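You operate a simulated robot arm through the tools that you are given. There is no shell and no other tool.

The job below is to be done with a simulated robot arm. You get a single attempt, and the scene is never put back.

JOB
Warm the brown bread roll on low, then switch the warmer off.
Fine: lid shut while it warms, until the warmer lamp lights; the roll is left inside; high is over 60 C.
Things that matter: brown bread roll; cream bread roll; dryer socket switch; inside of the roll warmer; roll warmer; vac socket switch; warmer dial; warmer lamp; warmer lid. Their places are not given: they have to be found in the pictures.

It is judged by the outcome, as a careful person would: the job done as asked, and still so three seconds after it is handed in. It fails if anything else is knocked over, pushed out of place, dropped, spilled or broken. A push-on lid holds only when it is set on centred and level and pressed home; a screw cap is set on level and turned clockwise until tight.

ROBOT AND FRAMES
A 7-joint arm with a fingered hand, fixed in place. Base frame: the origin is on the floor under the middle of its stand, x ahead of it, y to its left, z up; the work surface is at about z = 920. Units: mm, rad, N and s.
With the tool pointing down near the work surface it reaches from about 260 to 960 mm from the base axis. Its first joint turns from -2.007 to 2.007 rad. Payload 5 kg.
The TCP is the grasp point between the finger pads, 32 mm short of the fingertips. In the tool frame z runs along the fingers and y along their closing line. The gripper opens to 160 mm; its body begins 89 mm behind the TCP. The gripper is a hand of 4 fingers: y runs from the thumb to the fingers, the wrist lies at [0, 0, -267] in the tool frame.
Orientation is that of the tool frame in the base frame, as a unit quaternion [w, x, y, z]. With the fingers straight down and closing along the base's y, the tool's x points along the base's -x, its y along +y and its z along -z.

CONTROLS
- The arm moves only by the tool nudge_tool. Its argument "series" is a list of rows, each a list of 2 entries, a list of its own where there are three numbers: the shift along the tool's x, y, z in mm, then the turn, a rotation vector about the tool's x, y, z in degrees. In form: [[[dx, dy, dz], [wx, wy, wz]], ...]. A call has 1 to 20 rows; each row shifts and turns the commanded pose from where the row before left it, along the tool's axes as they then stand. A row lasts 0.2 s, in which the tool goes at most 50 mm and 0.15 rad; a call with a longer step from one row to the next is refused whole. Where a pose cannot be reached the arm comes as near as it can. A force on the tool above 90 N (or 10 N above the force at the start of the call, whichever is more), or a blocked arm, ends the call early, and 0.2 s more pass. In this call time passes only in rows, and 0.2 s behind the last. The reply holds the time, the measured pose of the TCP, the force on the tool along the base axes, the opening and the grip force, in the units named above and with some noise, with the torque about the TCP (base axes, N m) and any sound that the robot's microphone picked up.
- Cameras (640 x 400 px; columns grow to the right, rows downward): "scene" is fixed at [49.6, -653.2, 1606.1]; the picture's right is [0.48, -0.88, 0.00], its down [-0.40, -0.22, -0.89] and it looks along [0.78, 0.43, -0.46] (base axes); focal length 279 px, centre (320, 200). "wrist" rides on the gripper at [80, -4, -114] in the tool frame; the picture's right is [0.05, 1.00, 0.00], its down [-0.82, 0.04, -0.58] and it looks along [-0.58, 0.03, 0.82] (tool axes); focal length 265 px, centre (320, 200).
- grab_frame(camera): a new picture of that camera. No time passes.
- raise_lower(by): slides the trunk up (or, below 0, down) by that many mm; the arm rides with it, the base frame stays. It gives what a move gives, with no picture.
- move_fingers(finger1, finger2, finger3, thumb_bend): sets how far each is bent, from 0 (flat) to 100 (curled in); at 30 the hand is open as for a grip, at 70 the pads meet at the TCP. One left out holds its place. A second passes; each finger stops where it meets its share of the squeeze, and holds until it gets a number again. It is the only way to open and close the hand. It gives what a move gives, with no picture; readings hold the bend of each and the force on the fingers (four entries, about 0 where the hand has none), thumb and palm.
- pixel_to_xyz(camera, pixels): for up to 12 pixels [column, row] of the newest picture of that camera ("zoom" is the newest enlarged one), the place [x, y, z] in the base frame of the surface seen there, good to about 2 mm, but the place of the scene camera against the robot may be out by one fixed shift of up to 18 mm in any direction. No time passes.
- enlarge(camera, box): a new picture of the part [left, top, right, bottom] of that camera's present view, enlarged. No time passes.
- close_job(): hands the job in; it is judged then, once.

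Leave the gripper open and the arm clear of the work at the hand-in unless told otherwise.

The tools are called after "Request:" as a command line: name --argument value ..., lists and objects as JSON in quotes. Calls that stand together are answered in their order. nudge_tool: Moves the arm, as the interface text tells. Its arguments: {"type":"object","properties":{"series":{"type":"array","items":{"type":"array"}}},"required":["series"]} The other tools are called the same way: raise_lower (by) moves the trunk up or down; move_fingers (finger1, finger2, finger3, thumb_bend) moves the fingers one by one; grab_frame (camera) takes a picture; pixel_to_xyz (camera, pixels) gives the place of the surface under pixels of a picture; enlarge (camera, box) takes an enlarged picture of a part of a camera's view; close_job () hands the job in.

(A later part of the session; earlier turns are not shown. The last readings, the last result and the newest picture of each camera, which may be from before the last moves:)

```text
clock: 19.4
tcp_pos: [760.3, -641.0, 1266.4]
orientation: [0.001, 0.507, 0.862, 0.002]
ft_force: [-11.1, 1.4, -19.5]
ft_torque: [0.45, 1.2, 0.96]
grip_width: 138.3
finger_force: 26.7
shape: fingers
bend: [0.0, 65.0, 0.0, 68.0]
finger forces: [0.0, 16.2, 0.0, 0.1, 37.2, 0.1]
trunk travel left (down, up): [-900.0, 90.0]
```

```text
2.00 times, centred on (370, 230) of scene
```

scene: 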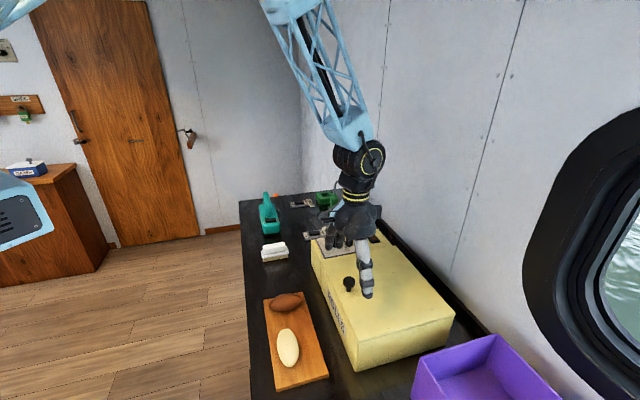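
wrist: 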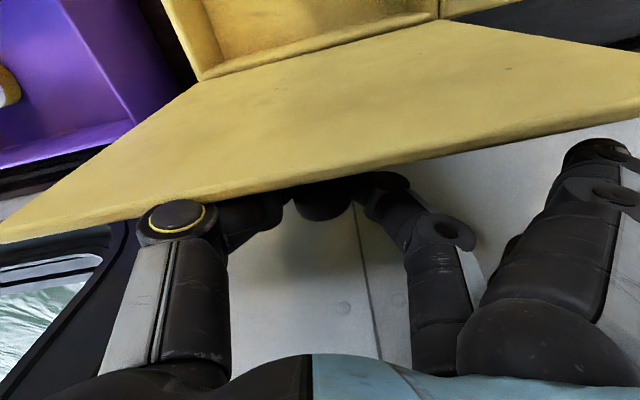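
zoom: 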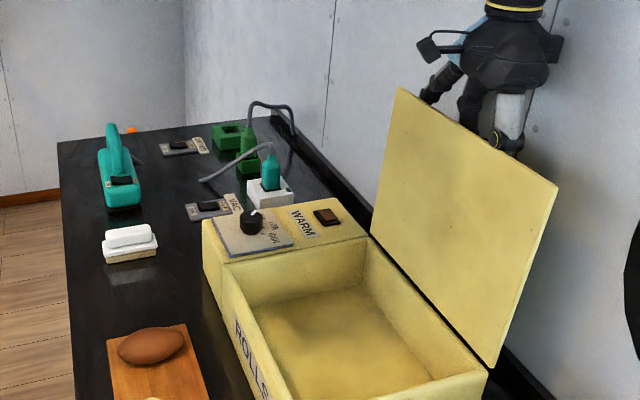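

There's no stop yet at about 99°. I'll loosen the thumb and finger slightly while they still surround the knob, to see whether the lid stays by itself.

Request:
move_fingers --finger2 56 --thumb_bend 56

Request:
grab_frame --camera "wrist"

Request:
enlarge --camera "scene" --box '[270, 130, 470, 330]'

```text
clock: 20.4
tcp_pos: [759.3, -639.5, 1268.8]
orientation: [0.001, 0.506, 0.862, 0.001]
ft_force: [1.3, -1.1, 1.4]
ft_torque: [0.01, 0.13, 0.09]
grip_width: 156.0
finger_force: 1.0
shape: fingers
bend: [0.0, 56.0, 0.0, 56.0]
finger forces: [0.0, 0.1, 0.1, 0.0, 1.5, 0.0]
trunk travel left (down, up): [-900.0, 90.0]
```

```text
taken
```

wrist: 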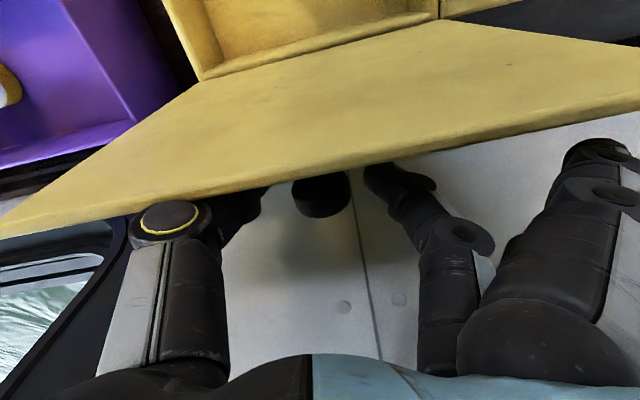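

```text
2.00 times, centred on (370, 230) of scene
```

zoom: 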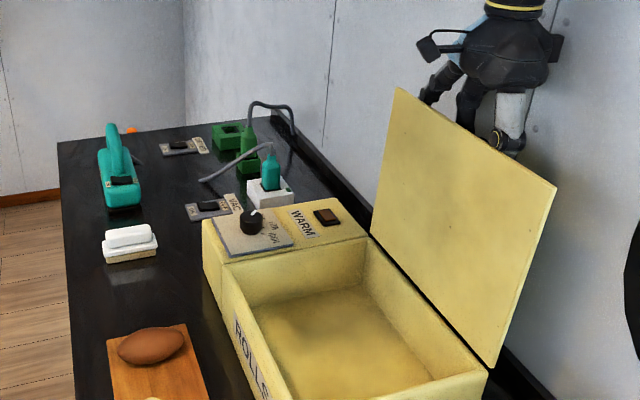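

The lid stays at about 98° on its own. I'll raise the hand straight up, with a few mm toward the wall, so the fingers slip off past the knob.

Request:
nudge_tool --series '[[[-3, 1, -12], [0, 0, 0]], [[-1, 0.3, -20], [0, 0, 0]], [[0, 0, -30], [0, 0, 0]], [[0, 0, -40], [0, 0, 0]], [[0, 0, -40], [0, 0, 0]]]'

Request:
grab_frame --camera "wrist"

Request:
grab_frame --camera "scene"

```text
clock: 21.6
tcp_pos: [763.4, -641.2, 1410.1]
orientation: [0.001, 0.506, 0.862, 0.001]
ft_force: [-0.1, -0.4, 0.2]
ft_torque: [-0.01, -0.02, -0.03]
grip_width: 156.1
finger_force: 0.1
shape: fingers
bend: [0.0, 56.0, 0.0, 56.0]
finger forces: [0.0, 0.0, 0.0, 0.0, 0.0, 0.0]
trunk travel left (down, up): [-900.0, 90.0]
```

```text
taken
```

wrist: 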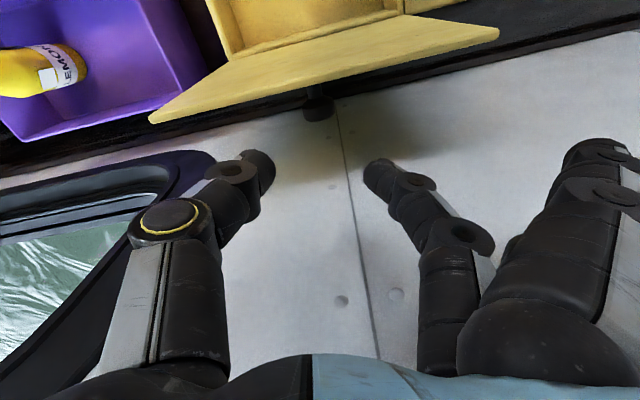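

```text
taken
```

scene: 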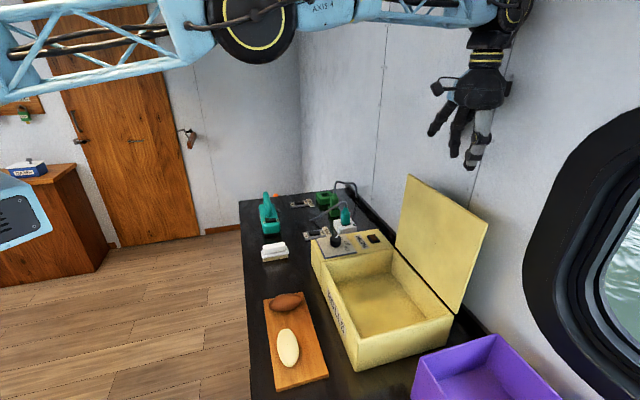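

The lid stays open and the hand is clear. Next I'll turn back to 45° and go above the brown roll near (512, -275).

Request:
nudge_tool --series '[[[0, 0, 0], [0, 0, -8]], [[0, 0, 0], [0, 0, -8]], [[48.5, 9, 0], [0, 0, 0]], [[48.5, 9, 0], [0, 0, 0]], [[48.5, 9, 0], [0, 0, 0]], [[48.5, 9, 0], [0, 0, 0]], [[48.5, 9, 0], [0, 0, 0]], [[48.5, 9, 0], [0, 0, 0]], [[48.5, 9, 0], [0, 0, 0]], [[48.5, 9, 0], [0, 0, 0]], [[48.5, 9, 0], [0, 0, 0]], [[0, 0, 40], [0, 0, 0]], [[0, 0, 40], [0, 0, 0]], [[0, 0, 40], [0, 0, 0]], [[0, 0, 40], [0, 0, 0]]]'

Request:
move_fingers --finger1 30 --finger2 30 --finger3 30 --thumb_bend 30

Request:
grab_frame --camera "wrist"

Request:
grab_frame --camera "scene"

```text
clock: 24.8
tcp_pos: [511.7, -277.1, 1250.1]
orientation: [0.001, 0.382, 0.924, 0.001]
ft_force: [-0.7, -0.3, 0.8]
ft_torque: [0.01, -0.01, 0.03]
grip_width: 155.9
finger_force: 0.0
shape: fingers
bend: [0.0, 56.0, 0.0, 56.0]
finger forces: [0.1, 0.0, 0.0, 0.1, 0.0, 0.0]
trunk travel left (down, up): [-900.0, 90.0]
```

```text
clock: 25.8
tcp_pos: [511.9, -276.5, 1249.9]
orientation: [0.0, 0.382, 0.924, 0.001]
ft_force: [0.1, 0.4, -0.6]
ft_torque: [-0.01, -0.02, 0.01]
grip_width: 170.8
finger_force: 0.0
shape: fingers
bend: [30.0, 30.0, 30.0, 30.0]
finger forces: [0.1, 0.0, 0.1, 0.0, 0.1, 0.0]
trunk travel left (down, up): [-900.0, 90.0]
```

```text
taken
```

wrist: 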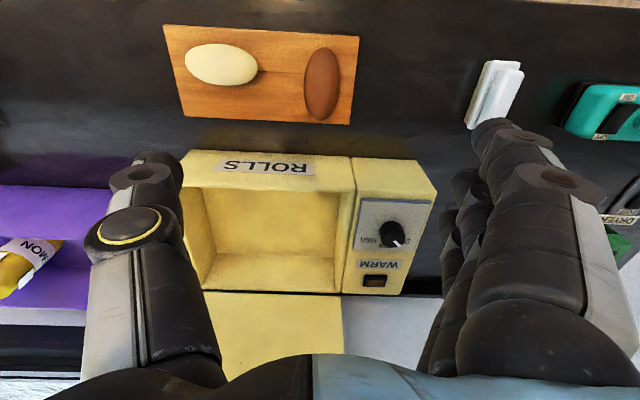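

```text
taken
```

scene: 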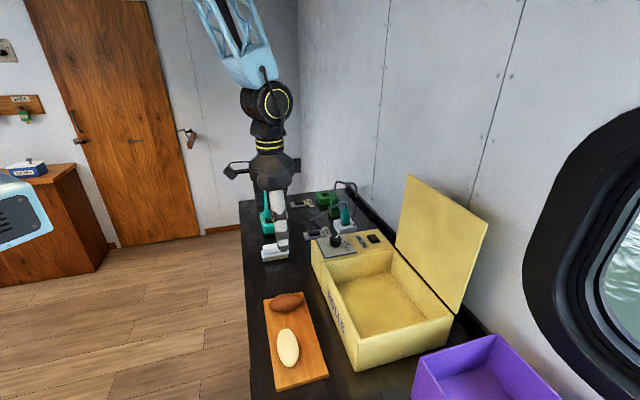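

The brown roll's long axis lies nearly along the tool's x, so closing across it is already set. I'll measure its outline, the inside of the warmer, and the cream roll.

Request:
pixel_to_xyz --camera "wrist" --pixels '[[325, 50], [322, 83], [319, 117], [307, 84], [337, 84], [258, 66], [205, 190], [345, 195], [208, 285], [330, 288], [265, 225], [340, 110]]'

Request:
enlarge --camera "wrist" --box '[160, 20, 440, 300]'

```text
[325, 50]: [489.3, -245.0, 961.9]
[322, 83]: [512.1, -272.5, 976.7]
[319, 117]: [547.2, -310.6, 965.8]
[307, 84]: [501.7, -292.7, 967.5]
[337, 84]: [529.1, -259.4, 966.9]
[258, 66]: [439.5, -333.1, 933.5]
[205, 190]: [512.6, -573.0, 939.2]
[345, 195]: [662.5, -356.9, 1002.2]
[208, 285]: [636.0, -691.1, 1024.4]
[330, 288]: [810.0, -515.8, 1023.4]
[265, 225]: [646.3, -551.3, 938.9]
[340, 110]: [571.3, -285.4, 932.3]
```

```text
1.43 times, centred on (300, 160) of wrist
```

zoom: 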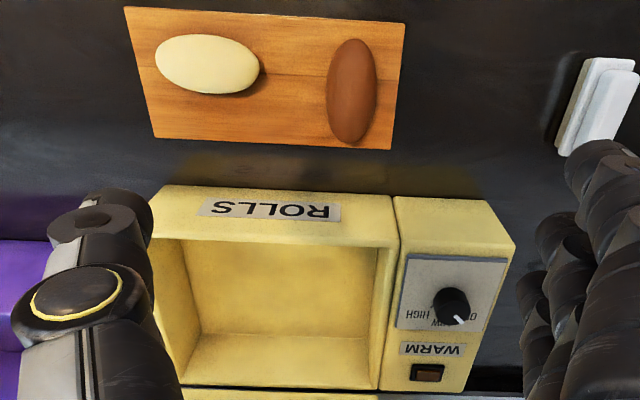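

The roll's centre is about (518, -278), it's about 46 mm wide and 92 mm long, and its top is at 977 with the board at 932. To keep clear of the cream roll, I'll pre-shape the hand narrower at bend 45, then come down over it.

Request:
move_fingers --finger1 45 --finger2 45 --finger3 45 --thumb_bend 45

Request:
nudge_tool --series '[[[-4.5, 3.5, 0], [0, 0, 3.5]], [[0, 0, 45], [0, 0, 0]], [[0, 0, 45], [0, 0, 0]], [[0, 0, 45], [0, 0, 0]], [[0, 0, 45], [0, 0, 0]], [[0, 0, 40], [0, 0, 0]]]'

Request:
grab_frame --camera "wrist"

Request:
enlarge --camera "scene" --box '[230, 200, 400, 390]'

```text
clock: 26.8
tcp_pos: [512.0, -276.5, 1250.7]
orientation: [0.0, 0.382, 0.924, 0.0]
ft_force: [0.2, -0.7, -0.4]
ft_torque: [-0.02, -0.05, 0.03]
grip_width: 112.2
finger_force: 0.0
shape: fingers
bend: [45.0, 45.0, 45.0, 45.0]
finger forces: [0.1, 0.0, 0.0, 0.0, 0.0, 0.0]
trunk travel left (down, up): [-900.0, 90.0]
```

```text
clock: 28.2
tcp_pos: [517.5, -275.5, 1031.3]
orientation: [0.001, 0.41, 0.912, 0.0]
ft_force: [-0.5, 0.5, 0.3]
ft_torque: [0.0, -0.03, -0.02]
grip_width: 112.0
finger_force: 0.0
shape: fingers
bend: [45.0, 45.0, 45.0, 45.0]
finger forces: [0.1, 0.0, 0.0, 0.0, 0.1, 0.0]
trunk travel left (down, up): [-900.0, 90.0]
```

```text
taken
```

wrist: 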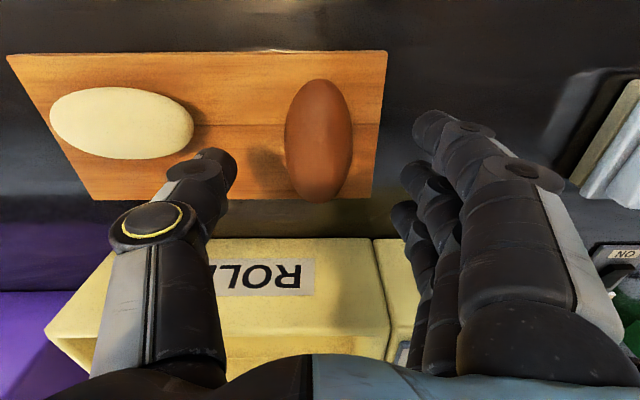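

```text
2.11 times, centred on (315, 295) of scene
```

zoom: 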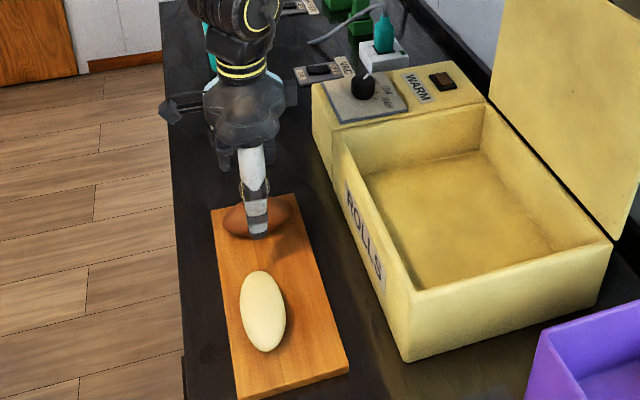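

I'll check the clearances before the last descent: roll outline, thumb tip, and the near end of the cream roll.

Request:
pixel_to_xyz --camera "wrist" --pixels '[[318, 138], [318, 82], [322, 195], [288, 140], [350, 140], [190, 125], [215, 165], [225, 180], [425, 130], [410, 175], [400, 215], [120, 120]]'

```text
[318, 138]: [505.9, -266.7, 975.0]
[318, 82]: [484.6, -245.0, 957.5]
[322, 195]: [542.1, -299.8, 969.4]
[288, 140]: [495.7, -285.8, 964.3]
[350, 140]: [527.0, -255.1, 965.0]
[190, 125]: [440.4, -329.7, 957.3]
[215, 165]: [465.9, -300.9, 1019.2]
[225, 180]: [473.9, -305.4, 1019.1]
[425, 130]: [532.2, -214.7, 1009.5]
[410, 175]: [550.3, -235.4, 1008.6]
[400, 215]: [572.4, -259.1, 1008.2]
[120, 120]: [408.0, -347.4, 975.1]
```

The hand is centred on the roll: thumb and fingers are 52 mm either side, and the thumb clears the cream roll by about 25 mm. I'll descend 59 mm to a TCP of about 972.

Request:
nudge_tool --series '[[[0, 0, 30], [0, 0, 0]], [[0, 0, 20], [0, 0, 0]], [[0, 0, 9], [0, 0, 0]]]'

Request:
grab_frame --camera "wrist"

```text
clock: 29.0
tcp_pos: [517.7, -276.1, 972.1]
orientation: [0.002, 0.41, 0.912, 0.001]
ft_force: [-0.6, 3.8, 16.6]
ft_torque: [-0.63, 0.94, -0.21]
grip_width: 112.6
finger_force: 7.9
shape: fingers
bend: [45.0, 45.0, 45.0, 45.0]
finger forces: [0.0, 0.0, 0.0, 0.0, 16.8, 0.0]
trunk travel left (down, up): [-900.0, 90.0]
```

```text
taken
```

wrist: 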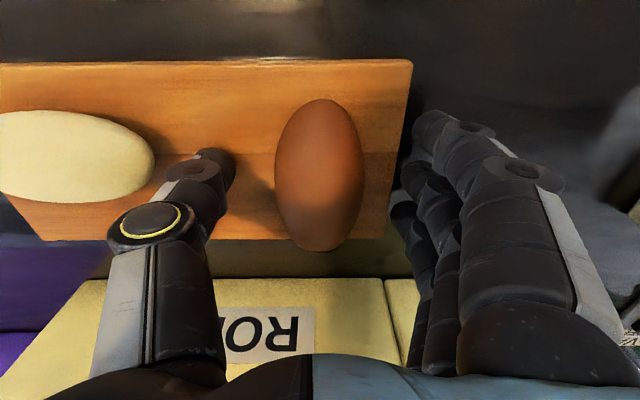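

The thumb tip has touched the board (17 N). I'll raise 7 mm and then close.

Request:
nudge_tool --series '[[[0, 0, -7], [0, 0, 0]]]'

Request:
move_fingers --finger1 58 --finger2 58 --finger3 58 --thumb_bend 58

Request:
grab_frame --camera "wrist"

Request:
enlarge --camera "scene" --box '[230, 220, 360, 390]'

```text
clock: 29.4
tcp_pos: [516.2, -277.4, 977.9]
orientation: [0.0, 0.41, 0.912, 0.001]
ft_force: [0.5, 0.0, 0.7]
ft_torque: [0.03, 0.03, 0.0]
grip_width: 111.6
finger_force: 0.0
shape: fingers
bend: [45.0, 45.0, 45.0, 45.0]
finger forces: [0.0, 0.1, 0.0, 0.0, 0.1, 0.1]
trunk travel left (down, up): [-900.0, 90.0]
```

```text
clock: 30.4
tcp_pos: [518.1, -277.3, 980.0]
orientation: [0.001, 0.41, 0.912, 0.001]
ft_force: [0.2, -0.4, -0.3]
ft_torque: [0.02, 0.0, 0.0]
grip_width: 65.5
finger_force: 0.5
shape: fingers
bend: [57.0, 57.0, 57.0, 57.0]
finger forces: [0.0, 0.0, 0.3, 0.0, 0.3, 0.0]
trunk travel left (down, up): [-900.0, 90.0]
```

```text
taken
```

wrist: 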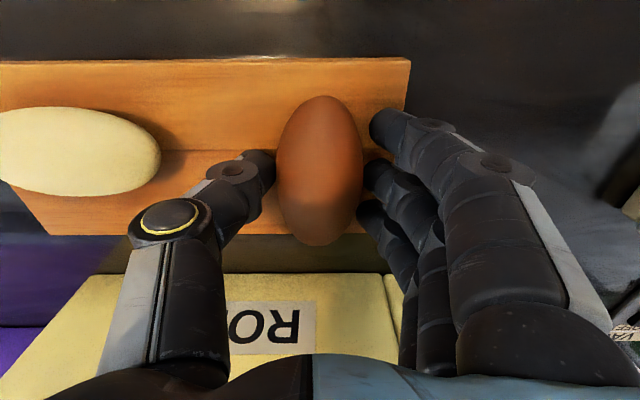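

```text
2.35 times, centred on (295, 305) of scene
```

zoom: 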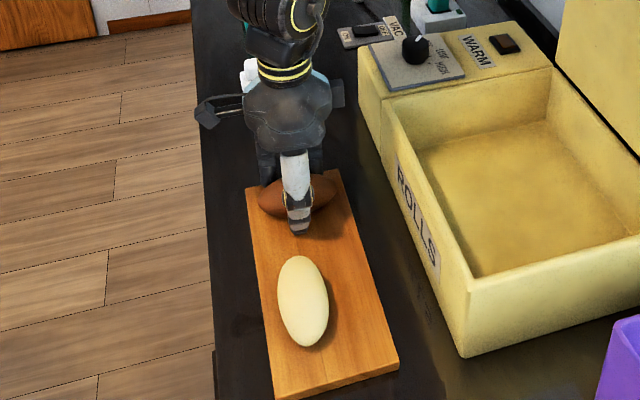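

The fingers are just touching. I'll close a bit more for a firm but gentle hold.

Request:
move_fingers --finger1 65 --finger2 65 --finger3 65 --thumb_bend 65

Request:
grab_frame --camera "wrist"

```text
clock: 31.4
tcp_pos: [518.8, -276.4, 978.4]
orientation: [0.001, 0.409, 0.913, 0.001]
ft_force: [-0.2, 0.4, 0.1]
ft_torque: [0.03, -0.02, 0.01]
grip_width: 59.8
finger_force: 15.0
shape: fingers
bend: [61.0, 60.0, 60.0, 60.0]
finger forces: [4.5, 4.8, 5.1, 0.1, 15.3, 0.1]
trunk travel left (down, up): [-900.0, 90.0]
```

```text
taken
```

wrist: 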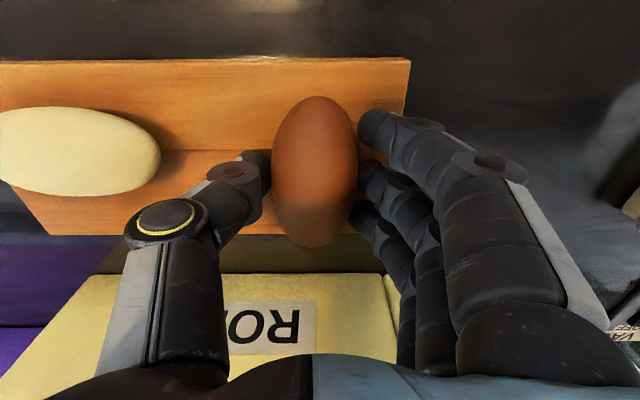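

I have a balanced grasp (about 15 N each side). I'll lift 30 mm and check.

Request:
nudge_tool --series '[[[0, 0, -10], [0, 0, 0]], [[0, 0, -20], [0, 0, 0]]]'

Request:
grab_frame --camera "wrist"

Request:
enlarge --camera "scene" --box '[230, 220, 360, 390]'

```text
clock: 32.0
tcp_pos: [516.9, -277.6, 1008.7]
orientation: [0.001, 0.41, 0.912, 0.002]
ft_force: [-0.4, -0.1, -0.6]
ft_torque: [0.0, -0.02, -0.04]
grip_width: 59.6
finger_force: 14.6
shape: fingers
bend: [61.0, 60.0, 60.0, 60.0]
finger forces: [4.5, 4.9, 5.2, 0.0, 15.2, 0.1]
trunk travel left (down, up): [-900.0, 90.0]
```

```text
taken
```

wrist: 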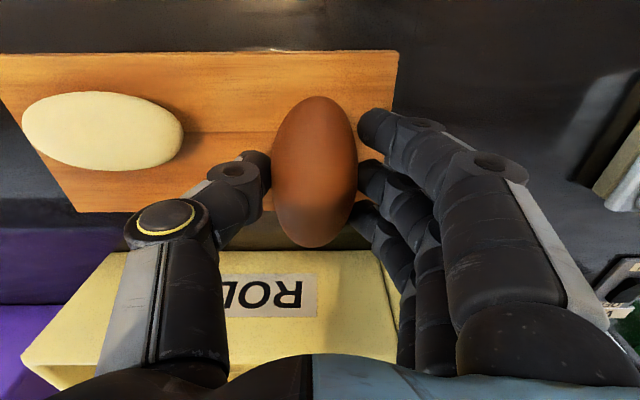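

```text
2.35 times, centred on (295, 305) of scene
```

zoom: 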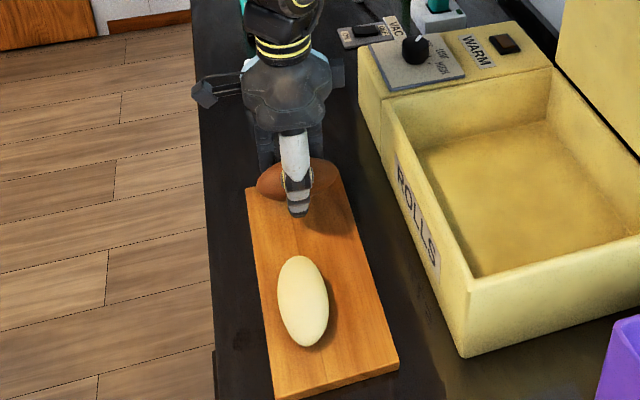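

The roll is held well. I'll lift to 1150 and carry it over the middle of the open warmer, near (629, -510).

Request:
nudge_tool --series '[[[0, 0, -47], [0, 0, 0]], [[0, 0, -47], [0, 0, 0]], [[0, 0, -47], [0, 0, 0]], [[-41.3, -11.7, 0], [0, 0, 0]], [[-41.3, -11.7, 0], [0, 0, 0]], [[-41.3, -11.7, 0], [0, 0, 0]], [[-41.3, -11.7, 0], [0, 0, 0]], [[-41.3, -11.8, 0], [0, 0, 0]], [[-41.1, -11.8, 0], [0, 0, 0]]]'

Request:
grab_frame --camera "wrist"

Request:
enlarge --camera "scene" --box '[260, 150, 500, 390]'

```text
clock: 34.0
tcp_pos: [630.2, -507.8, 1147.8]
orientation: [-0.001, 0.411, 0.912, 0.001]
ft_force: [0.4, -0.6, -0.4]
ft_torque: [0.0, 0.02, 0.03]
grip_width: 59.5
finger_force: 14.8
shape: fingers
bend: [61.0, 60.0, 60.0, 60.0]
finger forces: [4.5, 4.9, 5.1, 0.0, 15.2, 0.0]
trunk travel left (down, up): [-900.0, 90.0]
```

```text
taken
```

wrist: 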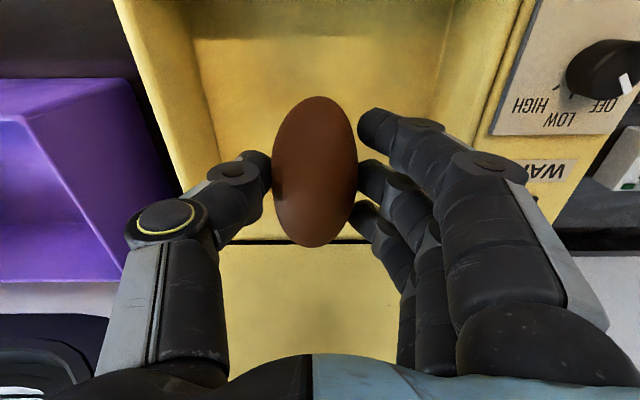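

```text
1.67 times, centred on (380, 270) of scene
```

zoom: 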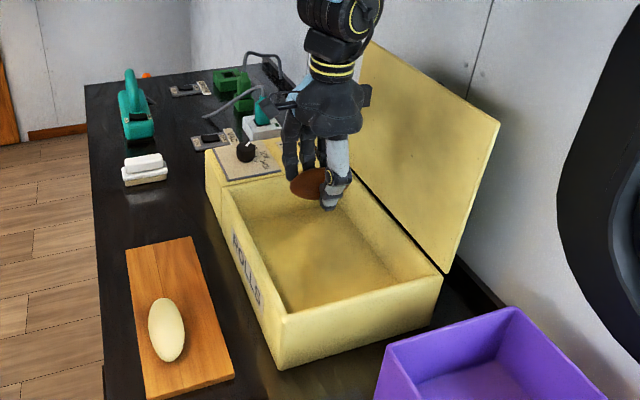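

The roll is over the warmer's inside. I'll lower it to just above the floor, which is at about 939.

Request:
nudge_tool --series '[[[0, 0, 40], [0, 0, 0]], [[0, 0, 40], [0, 0, 0]], [[0, 0, 40], [0, 0, 0]], [[0, 0, 28], [0, 0, 0]], [[0, 0, 6], [0, 0, 0]]]'

Request:
grab_frame --camera "wrist"

Request:
enlarge --camera "scene" --box '[260, 150, 500, 390]'

```text
clock: 35.2
tcp_pos: [630.8, -509.0, 995.8]
orientation: [0.001, 0.41, 0.912, 0.001]
ft_force: [0.3, -0.6, 0.1]
ft_torque: [-0.02, 0.04, 0.0]
grip_width: 59.7
finger_force: 14.5
shape: fingers
bend: [61.0, 60.0, 60.0, 60.0]
finger forces: [4.5, 4.9, 5.1, 0.0, 15.2, 0.1]
trunk travel left (down, up): [-900.0, 90.0]
```

```text
taken
```

wrist: 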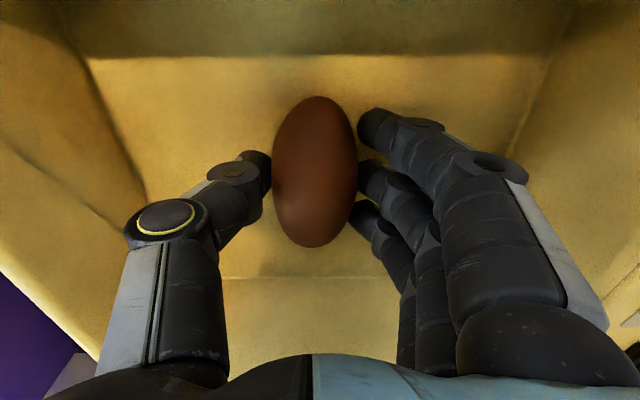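

```text
1.67 times, centred on (380, 270) of scene
```

zoom: 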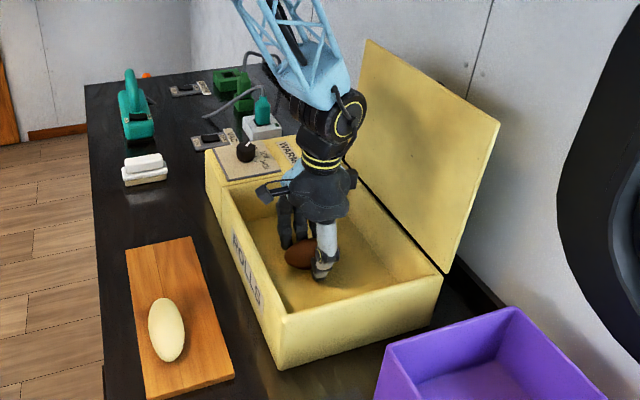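

About 9 mm remain, so I'll lower in small steps and watch for contact.

Request:
nudge_tool --series '[[[0, 0, 4], [0, 0, 0]], [[0, 0, 3], [0, 0, 0]], [[0, 0, 2], [0, 0, 0]]]'

```text
clock: 36.0
tcp_pos: [629.9, -508.5, 986.8]
orientation: [0.001, 0.41, 0.912, 0.001]
ft_force: [0.2, -0.3, -0.2]
ft_torque: [0.0, 0.0, 0.05]
grip_width: 59.5
finger_force: 14.5
shape: fingers
bend: [61.0, 60.0, 60.0, 60.0]
finger forces: [4.5, 5.0, 5.1, 0.0, 15.1, 0.1]
trunk travel left (down, up): [-900.0, 90.0]
```

Request:
nudge_tool --series '[[[0, 0, 1.5], [0, 0, 0]], [[0, 0, 1], [0, 0, 0]]]'

```text
clock: 36.6
tcp_pos: [630.7, -508.5, 983.4]
orientation: [0.0, 0.409, 0.912, 0.0]
ft_force: [-0.8, 1.6, 1.6]
ft_torque: [0.0, 0.08, -0.01]
grip_width: 59.3
finger_force: 15.4
shape: fingers
bend: [61.0, 60.0, 60.0, 60.0]
finger forces: [4.6, 4.9, 5.3, 0.0, 15.2, 0.0]
trunk travel left (down, up): [-900.0, 90.0]
```

The first touch with the floor shows (about 1.6 N). I'll release the roll by opening to bend 46.

Request:
move_fingers --finger1 46 --finger2 46 --finger3 46 --thumb_bend 46

Request:
grab_frame --camera "wrist"

```text
clock: 37.6
tcp_pos: [630.9, -508.8, 983.5]
orientation: [0.001, 0.41, 0.912, 0.001]
ft_force: [-0.1, 1.2, 0.6]
ft_torque: [0.02, 0.0, 0.02]
grip_width: 106.4
finger_force: 0.0
shape: fingers
bend: [46.0, 46.0, 46.0, 46.0]
finger forces: [0.0, 0.1, 0.0, 0.0, 0.0, 0.1]
trunk travel left (down, up): [-900.0, 90.0]
```

```text
taken
```

wrist: 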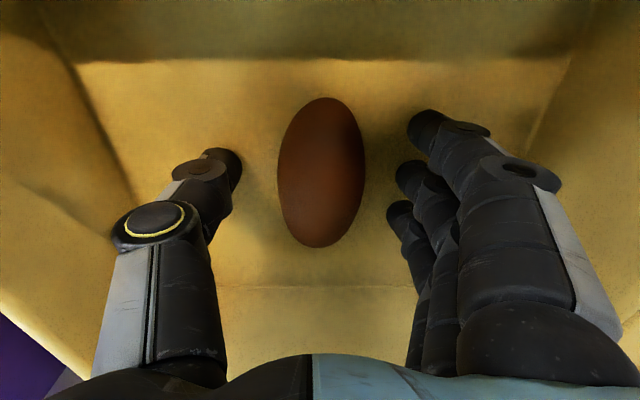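

The roll rests on the warmer floor. I'll raise straight up to 1410, well clear, and check it.

Request:
nudge_tool --series '[[[0, 0, -20], [0, 0, 0]], [[0, 0, -40], [0, 0, 0]], [[0, 0, -46], [0, 0, 0]], [[0, 0, -46], [0, 0, 0]], [[0, 0, -46], [0, 0, 0]], [[0, 0, -46], [0, 0, 0]], [[0, 0, -46], [0, 0, 0]], [[0, 0, -46], [0, 0, 0]], [[0, 0, -46], [0, 0, 0]], [[0, 0, -46], [0, 0, 0]]]'

Request:
grab_frame --camera "wrist"

Request:
enlarge --camera "scene" --box '[260, 150, 500, 390]'

```text
clock: 39.8
tcp_pos: [629.3, -507.6, 1414.5]
orientation: [-0.001, 0.409, 0.912, 0.001]
ft_force: [0.4, 0.0, -0.3]
ft_torque: [-0.03, -0.02, -0.02]
grip_width: 106.8
finger_force: 0.0
shape: fingers
bend: [46.0, 46.0, 46.0, 46.0]
finger forces: [0.0, 0.1, 0.0, 0.1, 0.1, 0.0]
trunk travel left (down, up): [-900.0, 90.0]
```

```text
taken
```

wrist: 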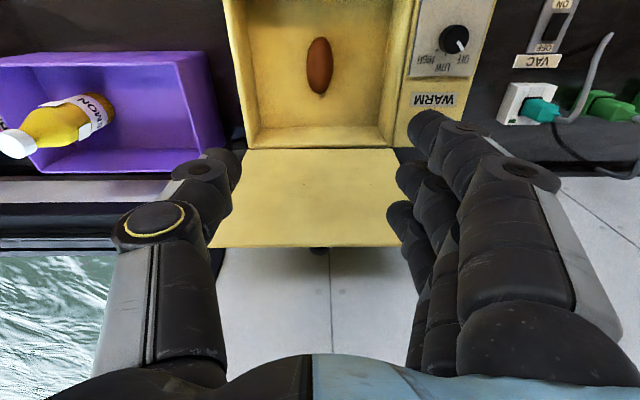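

```text
1.67 times, centred on (380, 270) of scene
```

zoom: 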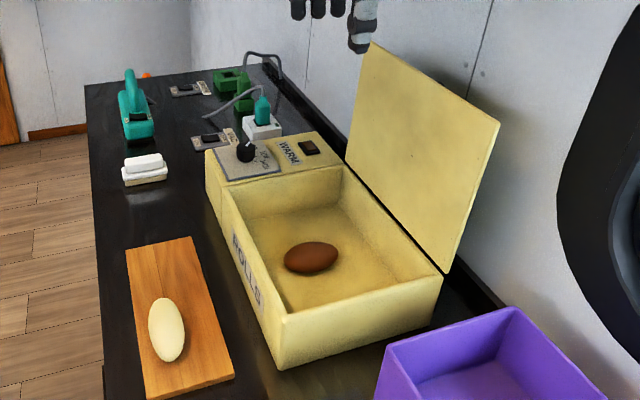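

The roll sits in the warmer. I'll measure the open lid's position: its edges and the knob peeking out at (318, 250).

Request:
pixel_to_xyz --camera "wrist" --pixels '[[220, 240], [310, 243], [390, 243], [310, 160], [250, 155], [390, 155], [318, 251], [280, 300], [360, 300], [318, 200], [320, 65]]'

Request:
move_fingers --finger1 0 --finger2 54 --finger3 0 --thumb_bend 54

```text
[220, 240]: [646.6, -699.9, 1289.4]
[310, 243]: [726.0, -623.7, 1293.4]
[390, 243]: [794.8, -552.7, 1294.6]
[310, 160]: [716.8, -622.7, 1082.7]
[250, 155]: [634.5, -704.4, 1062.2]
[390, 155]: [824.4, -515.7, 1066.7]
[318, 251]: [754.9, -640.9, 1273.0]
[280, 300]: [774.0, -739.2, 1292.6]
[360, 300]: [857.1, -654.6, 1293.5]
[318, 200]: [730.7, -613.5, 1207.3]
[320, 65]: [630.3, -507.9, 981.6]
```

```text
clock: 40.8
tcp_pos: [629.9, -508.9, 1413.0]
orientation: [0.0, 0.41, 0.912, 0.001]
ft_force: [-0.6, 0.1, 0.9]
ft_torque: [0.01, -0.02, -0.01]
grip_width: 160.0
finger_force: 0.0
shape: fingers
bend: [0.0, 54.0, 0.0, 54.0]
finger forces: [0.1, 0.0, 0.0, 0.0, 0.0, 0.0]
trunk travel left (down, up): [-900.0, 90.0]
```

The lid now stands about 2° past vertical with the knob head near t = 986. I'll go back along the same path I used to leave: yaw to 61°, move over behind the lid at height 1413, then look.

Request:
nudge_tool --series '[[[0, 0, 0], [0, 0, 6.3]], [[0, 0, 0], [0, 0, 6.3]], [[-45.1, 12.95, 0], [0, 0, 0]], [[-45.1, 12.95, 0], [0, 0, 0]], [[-45.1, 12.95, 0], [0, 0, 0]], [[-45.1, 12.95, 0], [0, 0, 0]], [[0, 0, 40], [0, 0, 0]]]'

Request:
grab_frame --camera "wrist"

Request:
enlarge --camera "scene" --box '[300, 80, 500, 330]'

```text
clock: 42.4
tcp_pos: [761.9, -642.2, 1372.2]
orientation: [0.001, 0.507, 0.862, 0.0]
ft_force: [-0.3, 0.0, 1.3]
ft_torque: [-0.01, 0.03, 0.0]
grip_width: 160.5
finger_force: 0.0
shape: fingers
bend: [0.0, 54.0, 0.0, 54.0]
finger forces: [0.0, 0.1, 0.0, 0.0, 0.0, 0.1]
trunk travel left (down, up): [-900.0, 90.0]
```

```text
taken
```

wrist: 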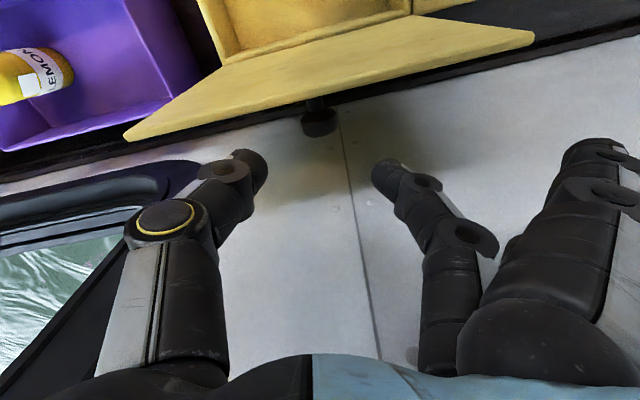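

```text
1.60 times, centred on (400, 205) of scene
```

zoom: 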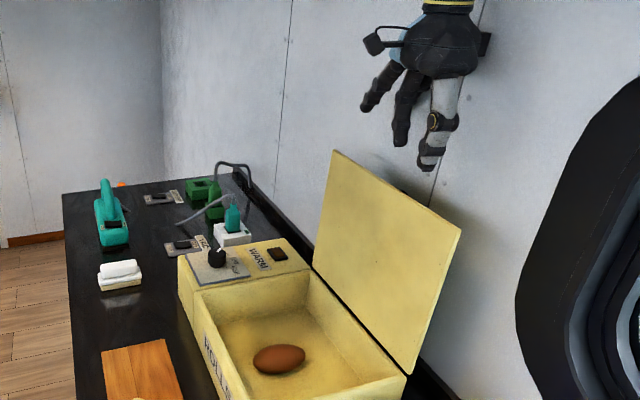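

The knob head appears at (319,121), exactly where something right under the grasp point should be. I'll descend 100 mm to a TCP of about 1270.

Request:
nudge_tool --series '[[[0, 0, 35], [0, 0, 0]], [[0, 0, 30], [0, 0, 0]], [[0, 0, 20], [0, 0, 0]], [[0, 0, 15], [0, 0, 0]]]'

Request:
grab_frame --camera "wrist"

Request:
enlarge --camera "scene" --box '[300, 80, 500, 330]'

```text
clock: 43.4
tcp_pos: [762.0, -641.5, 1272.2]
orientation: [0.001, 0.508, 0.861, 0.001]
ft_force: [0.3, 0.8, 0.8]
ft_torque: [0.02, 0.0, -0.03]
grip_width: 160.3
finger_force: 0.1
shape: fingers
bend: [0.0, 54.0, 0.0, 54.0]
finger forces: [0.0, 0.0, 0.1, 0.0, 0.0, 0.0]
trunk travel left (down, up): [-900.0, 90.0]
```

```text
taken
```

wrist: 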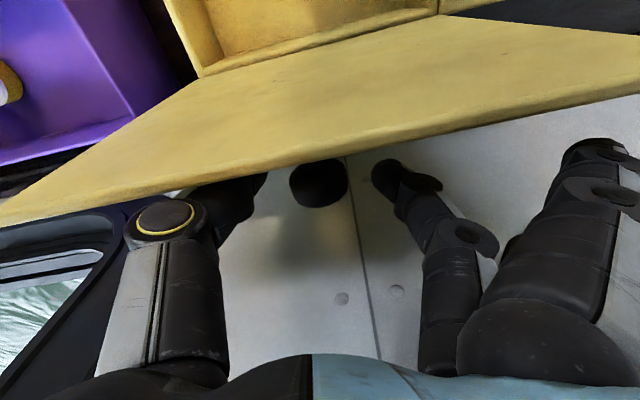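

```text
1.60 times, centred on (400, 205) of scene
```

zoom: 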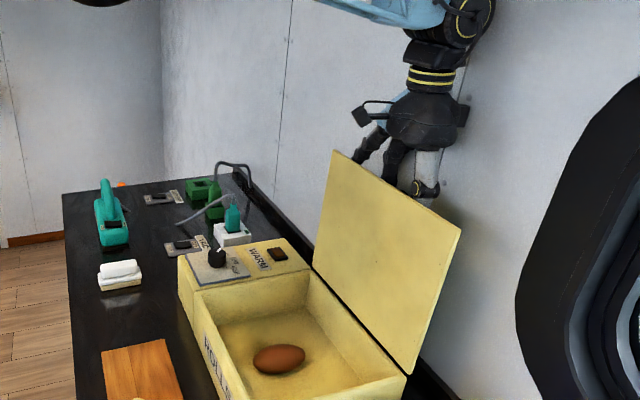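

The knob is between the thumb and finger 2. I'll lower 4 mm more and pinch.

Request:
nudge_tool --series '[[[0, 0, 4], [0, 0, 0]]]'

Request:
move_fingers --finger2 74 --thumb_bend 74

Request:
grab_frame --camera "wrist"

```text
clock: 43.8
tcp_pos: [762.0, -642.3, 1268.5]
orientation: [0.0, 0.508, 0.862, 0.0]
ft_force: [0.4, 0.5, 0.5]
ft_torque: [-0.02, -0.03, -0.01]
grip_width: 160.3
finger_force: 0.1
shape: fingers
bend: [0.0, 54.0, 0.0, 54.0]
finger forces: [0.0, 0.1, 0.0, 0.0, 0.0, 0.0]
trunk travel left (down, up): [-900.0, 90.0]
```

```text
clock: 44.8
tcp_pos: [761.8, -641.8, 1267.6]
orientation: [0.0, 0.507, 0.862, 0.0]
ft_force: [-8.4, -4.3, -14.0]
ft_torque: [-0.06, 0.07, 0.06]
grip_width: 137.0
finger_force: 12.8
shape: fingers
bend: [0.0, 67.0, 0.0, 68.0]
finger forces: [0.1, 8.9, 0.0, 0.0, 17.5, 0.1]
trunk travel left (down, up): [-900.0, 90.0]
```

```text
taken
```

wrist: 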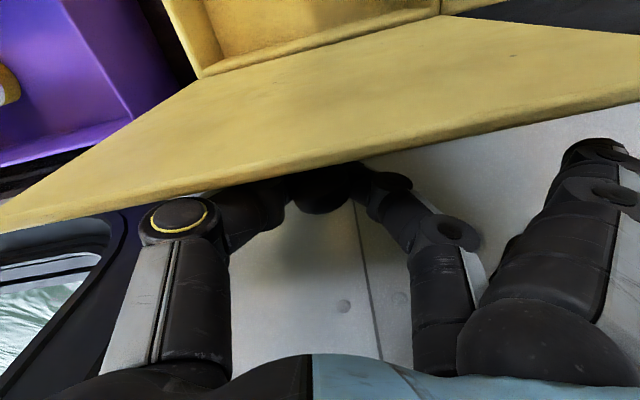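

I have the pinch (9 N and 18 N). I'll bring the lid forward along its arc, first about 20°.

Request:
nudge_tool --series '[[[18.7, -5.4, -3], [0, 0, 0]], [[19.1, -5.55, -1.5], [0, 0, 0]], [[19.0, -5.5, 0], [0, 0, 0]], [[19.1, -5.55, 1.8], [0, 0, 0]]]'

Request:
grab_frame --camera "wrist"

Request:
enlarge --camera "scene" --box '[270, 130, 470, 330]'

```text
clock: 45.8
tcp_pos: [707.0, -587.0, 1268.8]
orientation: [0.0, 0.508, 0.862, 0.0]
ft_force: [-1.5, -7.1, -19.4]
ft_torque: [-0.19, -0.14, 0.15]
grip_width: 138.0
finger_force: 13.5
shape: fingers
bend: [0.0, 68.0, 0.0, 67.0]
finger forces: [0.0, 8.5, 0.0, 0.0, 17.9, 0.1]
trunk travel left (down, up): [-900.0, 90.0]
```

```text
taken
```

wrist: 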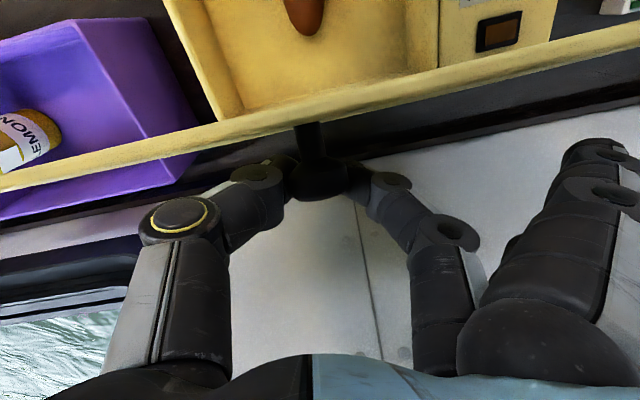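

```text
2.00 times, centred on (370, 230) of scene
```

zoom: 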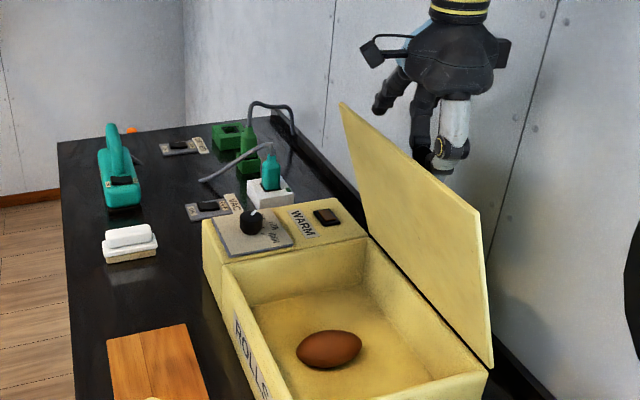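

The lid follows and is at about 72°. I'll continue another 20°.

Request:
nudge_tool --series '[[[18.7, -5.4, 4.9], [0, 0, 0]], [[18.5, -5.4, 6.2], [0, 0, 0]], [[18.0, -5.2, 7.3], [0, 0, 0]], [[17.3, -5.0, 8.4], [0, 0, 0]]]'

Request:
grab_frame --camera "wrist"

Request:
enlarge --camera "scene" --box '[270, 130, 470, 330]'

```text
clock: 46.8
tcp_pos: [652.5, -533.6, 1243.1]
orientation: [0.001, 0.508, 0.861, 0.001]
ft_force: [3.8, -17.3, -22.8]
ft_torque: [-0.42, -0.31, 0.21]
grip_width: 138.2
finger_force: 15.9
shape: fingers
bend: [0.0, 68.0, 0.0, 67.0]
finger forces: [0.0, 9.5, 0.0, 0.0, 21.8, 0.0]
trunk travel left (down, up): [-900.0, 90.0]
```

```text
taken
```

wrist: 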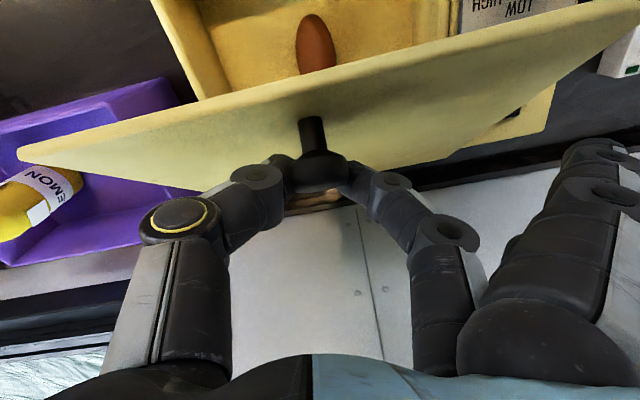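

```text
2.00 times, centred on (370, 230) of scene
```

zoom: 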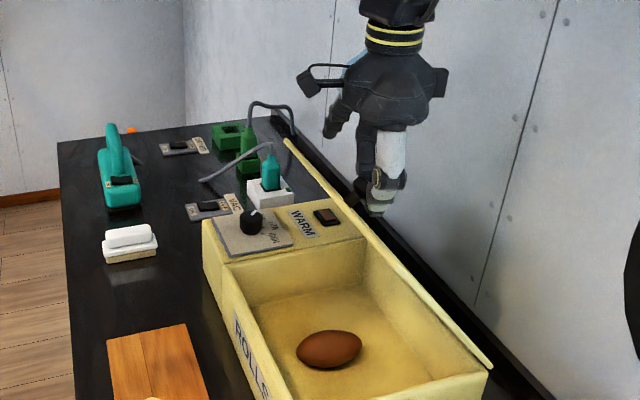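

The lid is at about 52°. The force shows the tool about 4 mm too far out along the lid, so I'll tighten the radius, turn the yaw back to 45°, and continue lowering.

Request:
nudge_tool --series '[[[0, 0, 0], [0, 0, -8]], [[0, 0, 0], [0, 0, -8]], [[16.1, 0, 10.2], [0, 0, 0]], [[16.0, 0, 11.2], [0, 0, 0]], [[14.9, 0, 12.6], [0, 0, 0]], [[13.8, 0, 13.8], [0, 0, 0]]]'

Request:
grab_frame --camera "wrist"

Request:
enlarge --camera "scene" --box '[270, 160, 470, 360]'

```text
clock: 48.2
tcp_pos: [612.1, -491.1, 1196.7]
orientation: [0.001, 0.383, 0.924, 0.0]
ft_force: [15.5, -24.2, -20.4]
ft_torque: [-0.51, -0.48, 0.11]
grip_width: 139.0
finger_force: 16.7
shape: fingers
bend: [0.0, 66.0, 0.0, 67.0]
finger forces: [0.1, 12.4, 0.1, 0.0, 20.8, 0.0]
trunk travel left (down, up): [-900.0, 90.0]
```

```text
taken
```

wrist: 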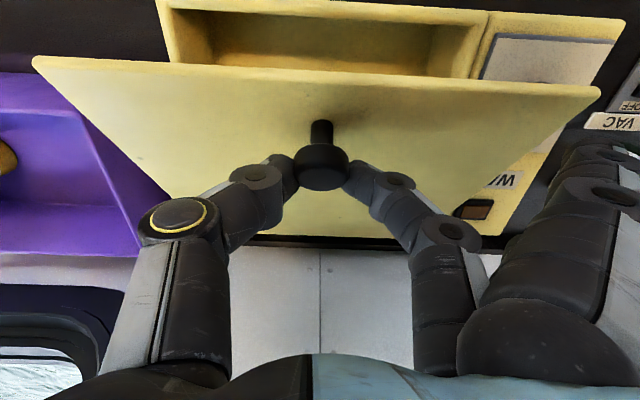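

```text
2.00 times, centred on (370, 260) of scene
```

zoom: 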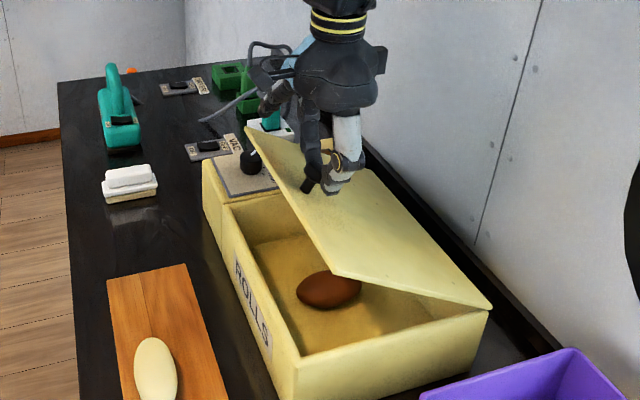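

The lid is at about 35°. I'll reduce the radius by 4 mm to relax the grip and lower it another 15°.

Request:
nudge_tool --series '[[[9.7, 0, 17.4], [0, 0, 0]], [[11.0, 0, 16.0], [0, 0, 0]], [[9.6, 0, 16.9], [0, 0, 0]]]'

Request:
grab_frame --camera "wrist"

Request:
enlarge --camera "scene" --box '[270, 160, 470, 360]'

```text
clock: 49.0
tcp_pos: [589.4, -468.0, 1145.4]
orientation: [0.002, 0.383, 0.924, 0.001]
ft_force: [8.1, -20.3, -9.0]
ft_torque: [-0.54, -0.35, 0.11]
grip_width: 139.6
finger_force: 16.1
shape: fingers
bend: [0.0, 66.0, 0.0, 67.0]
finger forces: [0.1, 11.8, 0.1, 0.0, 20.5, 0.0]
trunk travel left (down, up): [-900.0, 90.0]
```

```text
taken
```

wrist: 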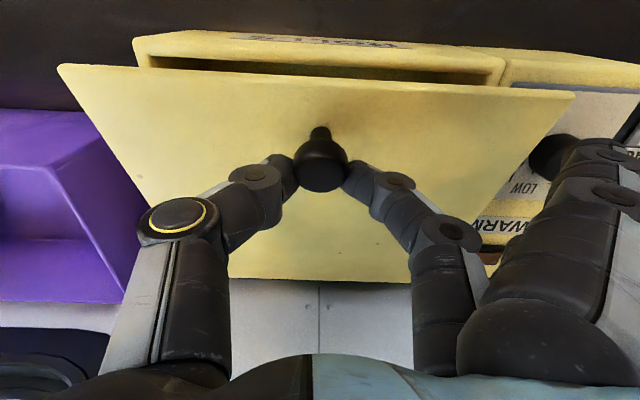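

```text
2.00 times, centred on (370, 260) of scene
```

zoom: 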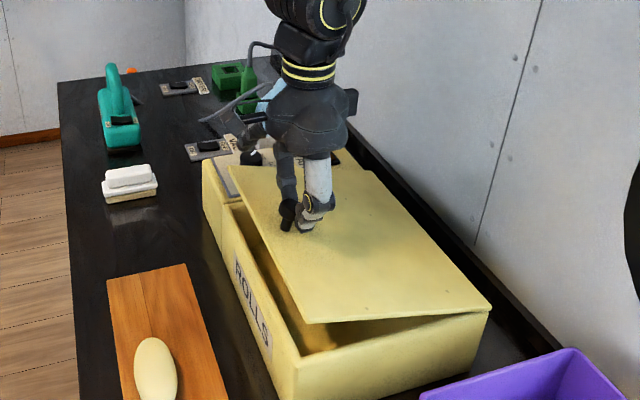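

The lid is at about 18°. I'll lower it further in smaller steps until it seats.

Request:
nudge_tool --series '[[[6.5, -1, 17.5], [0, 0, 0]], [[6.0, 0, 18.0], [0, 0, 0]], [[2.5, 0, 9.0], [0, 0, 0]]]'

Request:
grab_frame --camera "wrist"

Request:
enlarge --camera "scene" --box '[270, 160, 470, 360]'

```text
clock: 49.8
tcp_pos: [578.6, -458.0, 1098.9]
orientation: [0.002, 0.382, 0.924, 0.0]
ft_force: [12.6, -22.3, -4.4]
ft_torque: [-0.57, -0.48, 0.05]
grip_width: 139.2
finger_force: 17.8
shape: fingers
bend: [0.0, 66.0, 0.0, 67.0]
finger forces: [0.1, 13.9, 0.0, 0.1, 20.3, 0.1]
trunk travel left (down, up): [-900.0, 90.0]
```

```text
taken
```

wrist: 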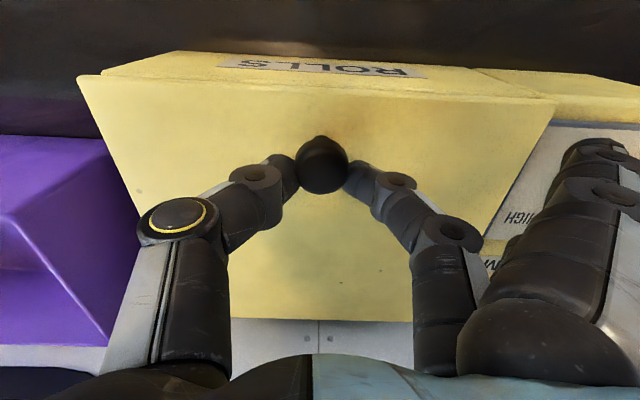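

```text
2.00 times, centred on (370, 260) of scene
```

zoom: 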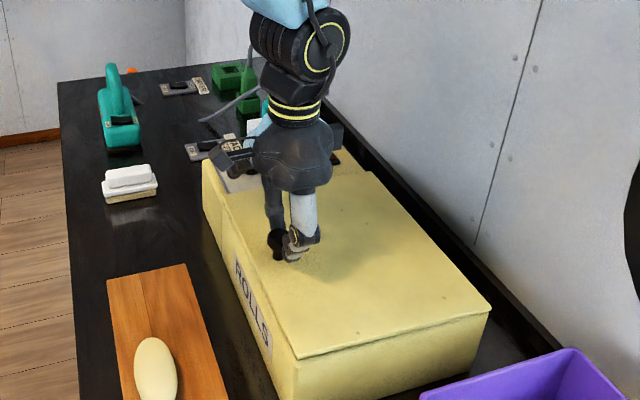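

The lid looks nearly closed. I'll measure the knob top and the lid's front edge to see what's left.

Request:
pixel_to_xyz --camera "wrist" --pixels '[[321, 165], [180, 95], [400, 105], [300, 102], [300, 80], [240, 300], [390, 300]]'

Request:
enlarge --camera "wrist" --box '[60, 40, 580, 240]'

```text
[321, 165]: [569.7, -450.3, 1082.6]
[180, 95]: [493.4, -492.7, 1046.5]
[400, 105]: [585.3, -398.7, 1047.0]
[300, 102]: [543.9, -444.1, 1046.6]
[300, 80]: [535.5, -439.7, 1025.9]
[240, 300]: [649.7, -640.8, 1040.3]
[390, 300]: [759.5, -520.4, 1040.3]
```

```text
1.23 times, centred on (320, 140) of wrist
```

zoom: 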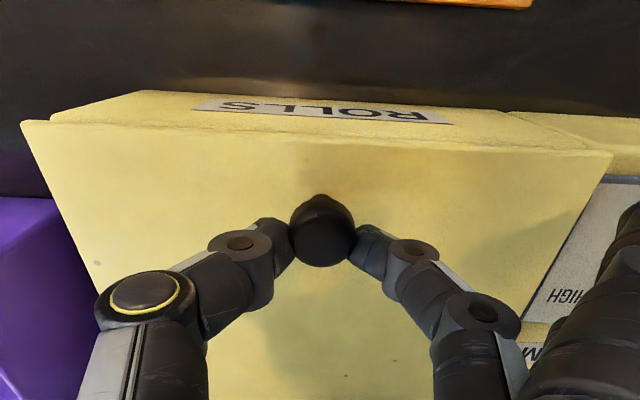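

The front edge is 7 mm above its closed height. I'll relax toward the wall by 3 mm and lower 8 mm.

Request:
nudge_tool --series '[[[-3, -1, 3], [0, 0, 0]], [[0, 0, 3], [0, 0, 0]], [[0, 0, 3], [0, 0, 0]]]'

Request:
grab_frame --camera "wrist"

Request:
pixel_to_xyz --camera "wrist" --pixels '[[321, 170], [180, 105], [400, 112], [300, 108], [240, 300]]'

```text
clock: 50.6
tcp_pos: [578.8, -459.7, 1090.6]
orientation: [0.0, 0.382, 0.924, 0.001]
ft_force: [-5.9, -1.5, 4.6]
ft_torque: [-0.06, 0.02, -0.02]
grip_width: 138.4
finger_force: 13.2
shape: fingers
bend: [0.0, 67.0, 0.0, 68.0]
finger forces: [0.0, 11.6, 0.0, 0.0, 16.0, 0.1]
trunk travel left (down, up): [-900.0, 90.0]
```

```text
taken
```

wrist: 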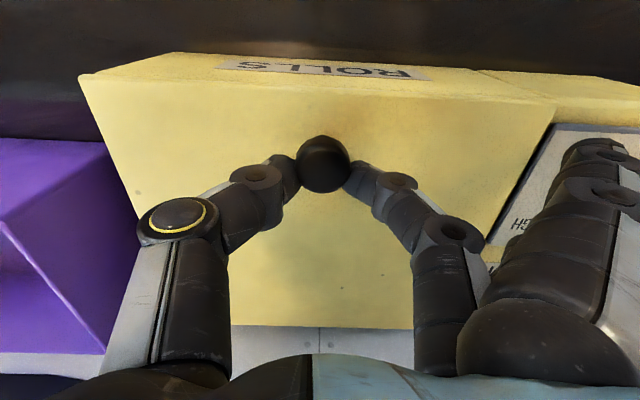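

```text
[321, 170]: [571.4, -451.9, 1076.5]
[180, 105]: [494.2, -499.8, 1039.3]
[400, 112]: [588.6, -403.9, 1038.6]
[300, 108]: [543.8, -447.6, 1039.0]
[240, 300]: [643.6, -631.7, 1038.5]
```

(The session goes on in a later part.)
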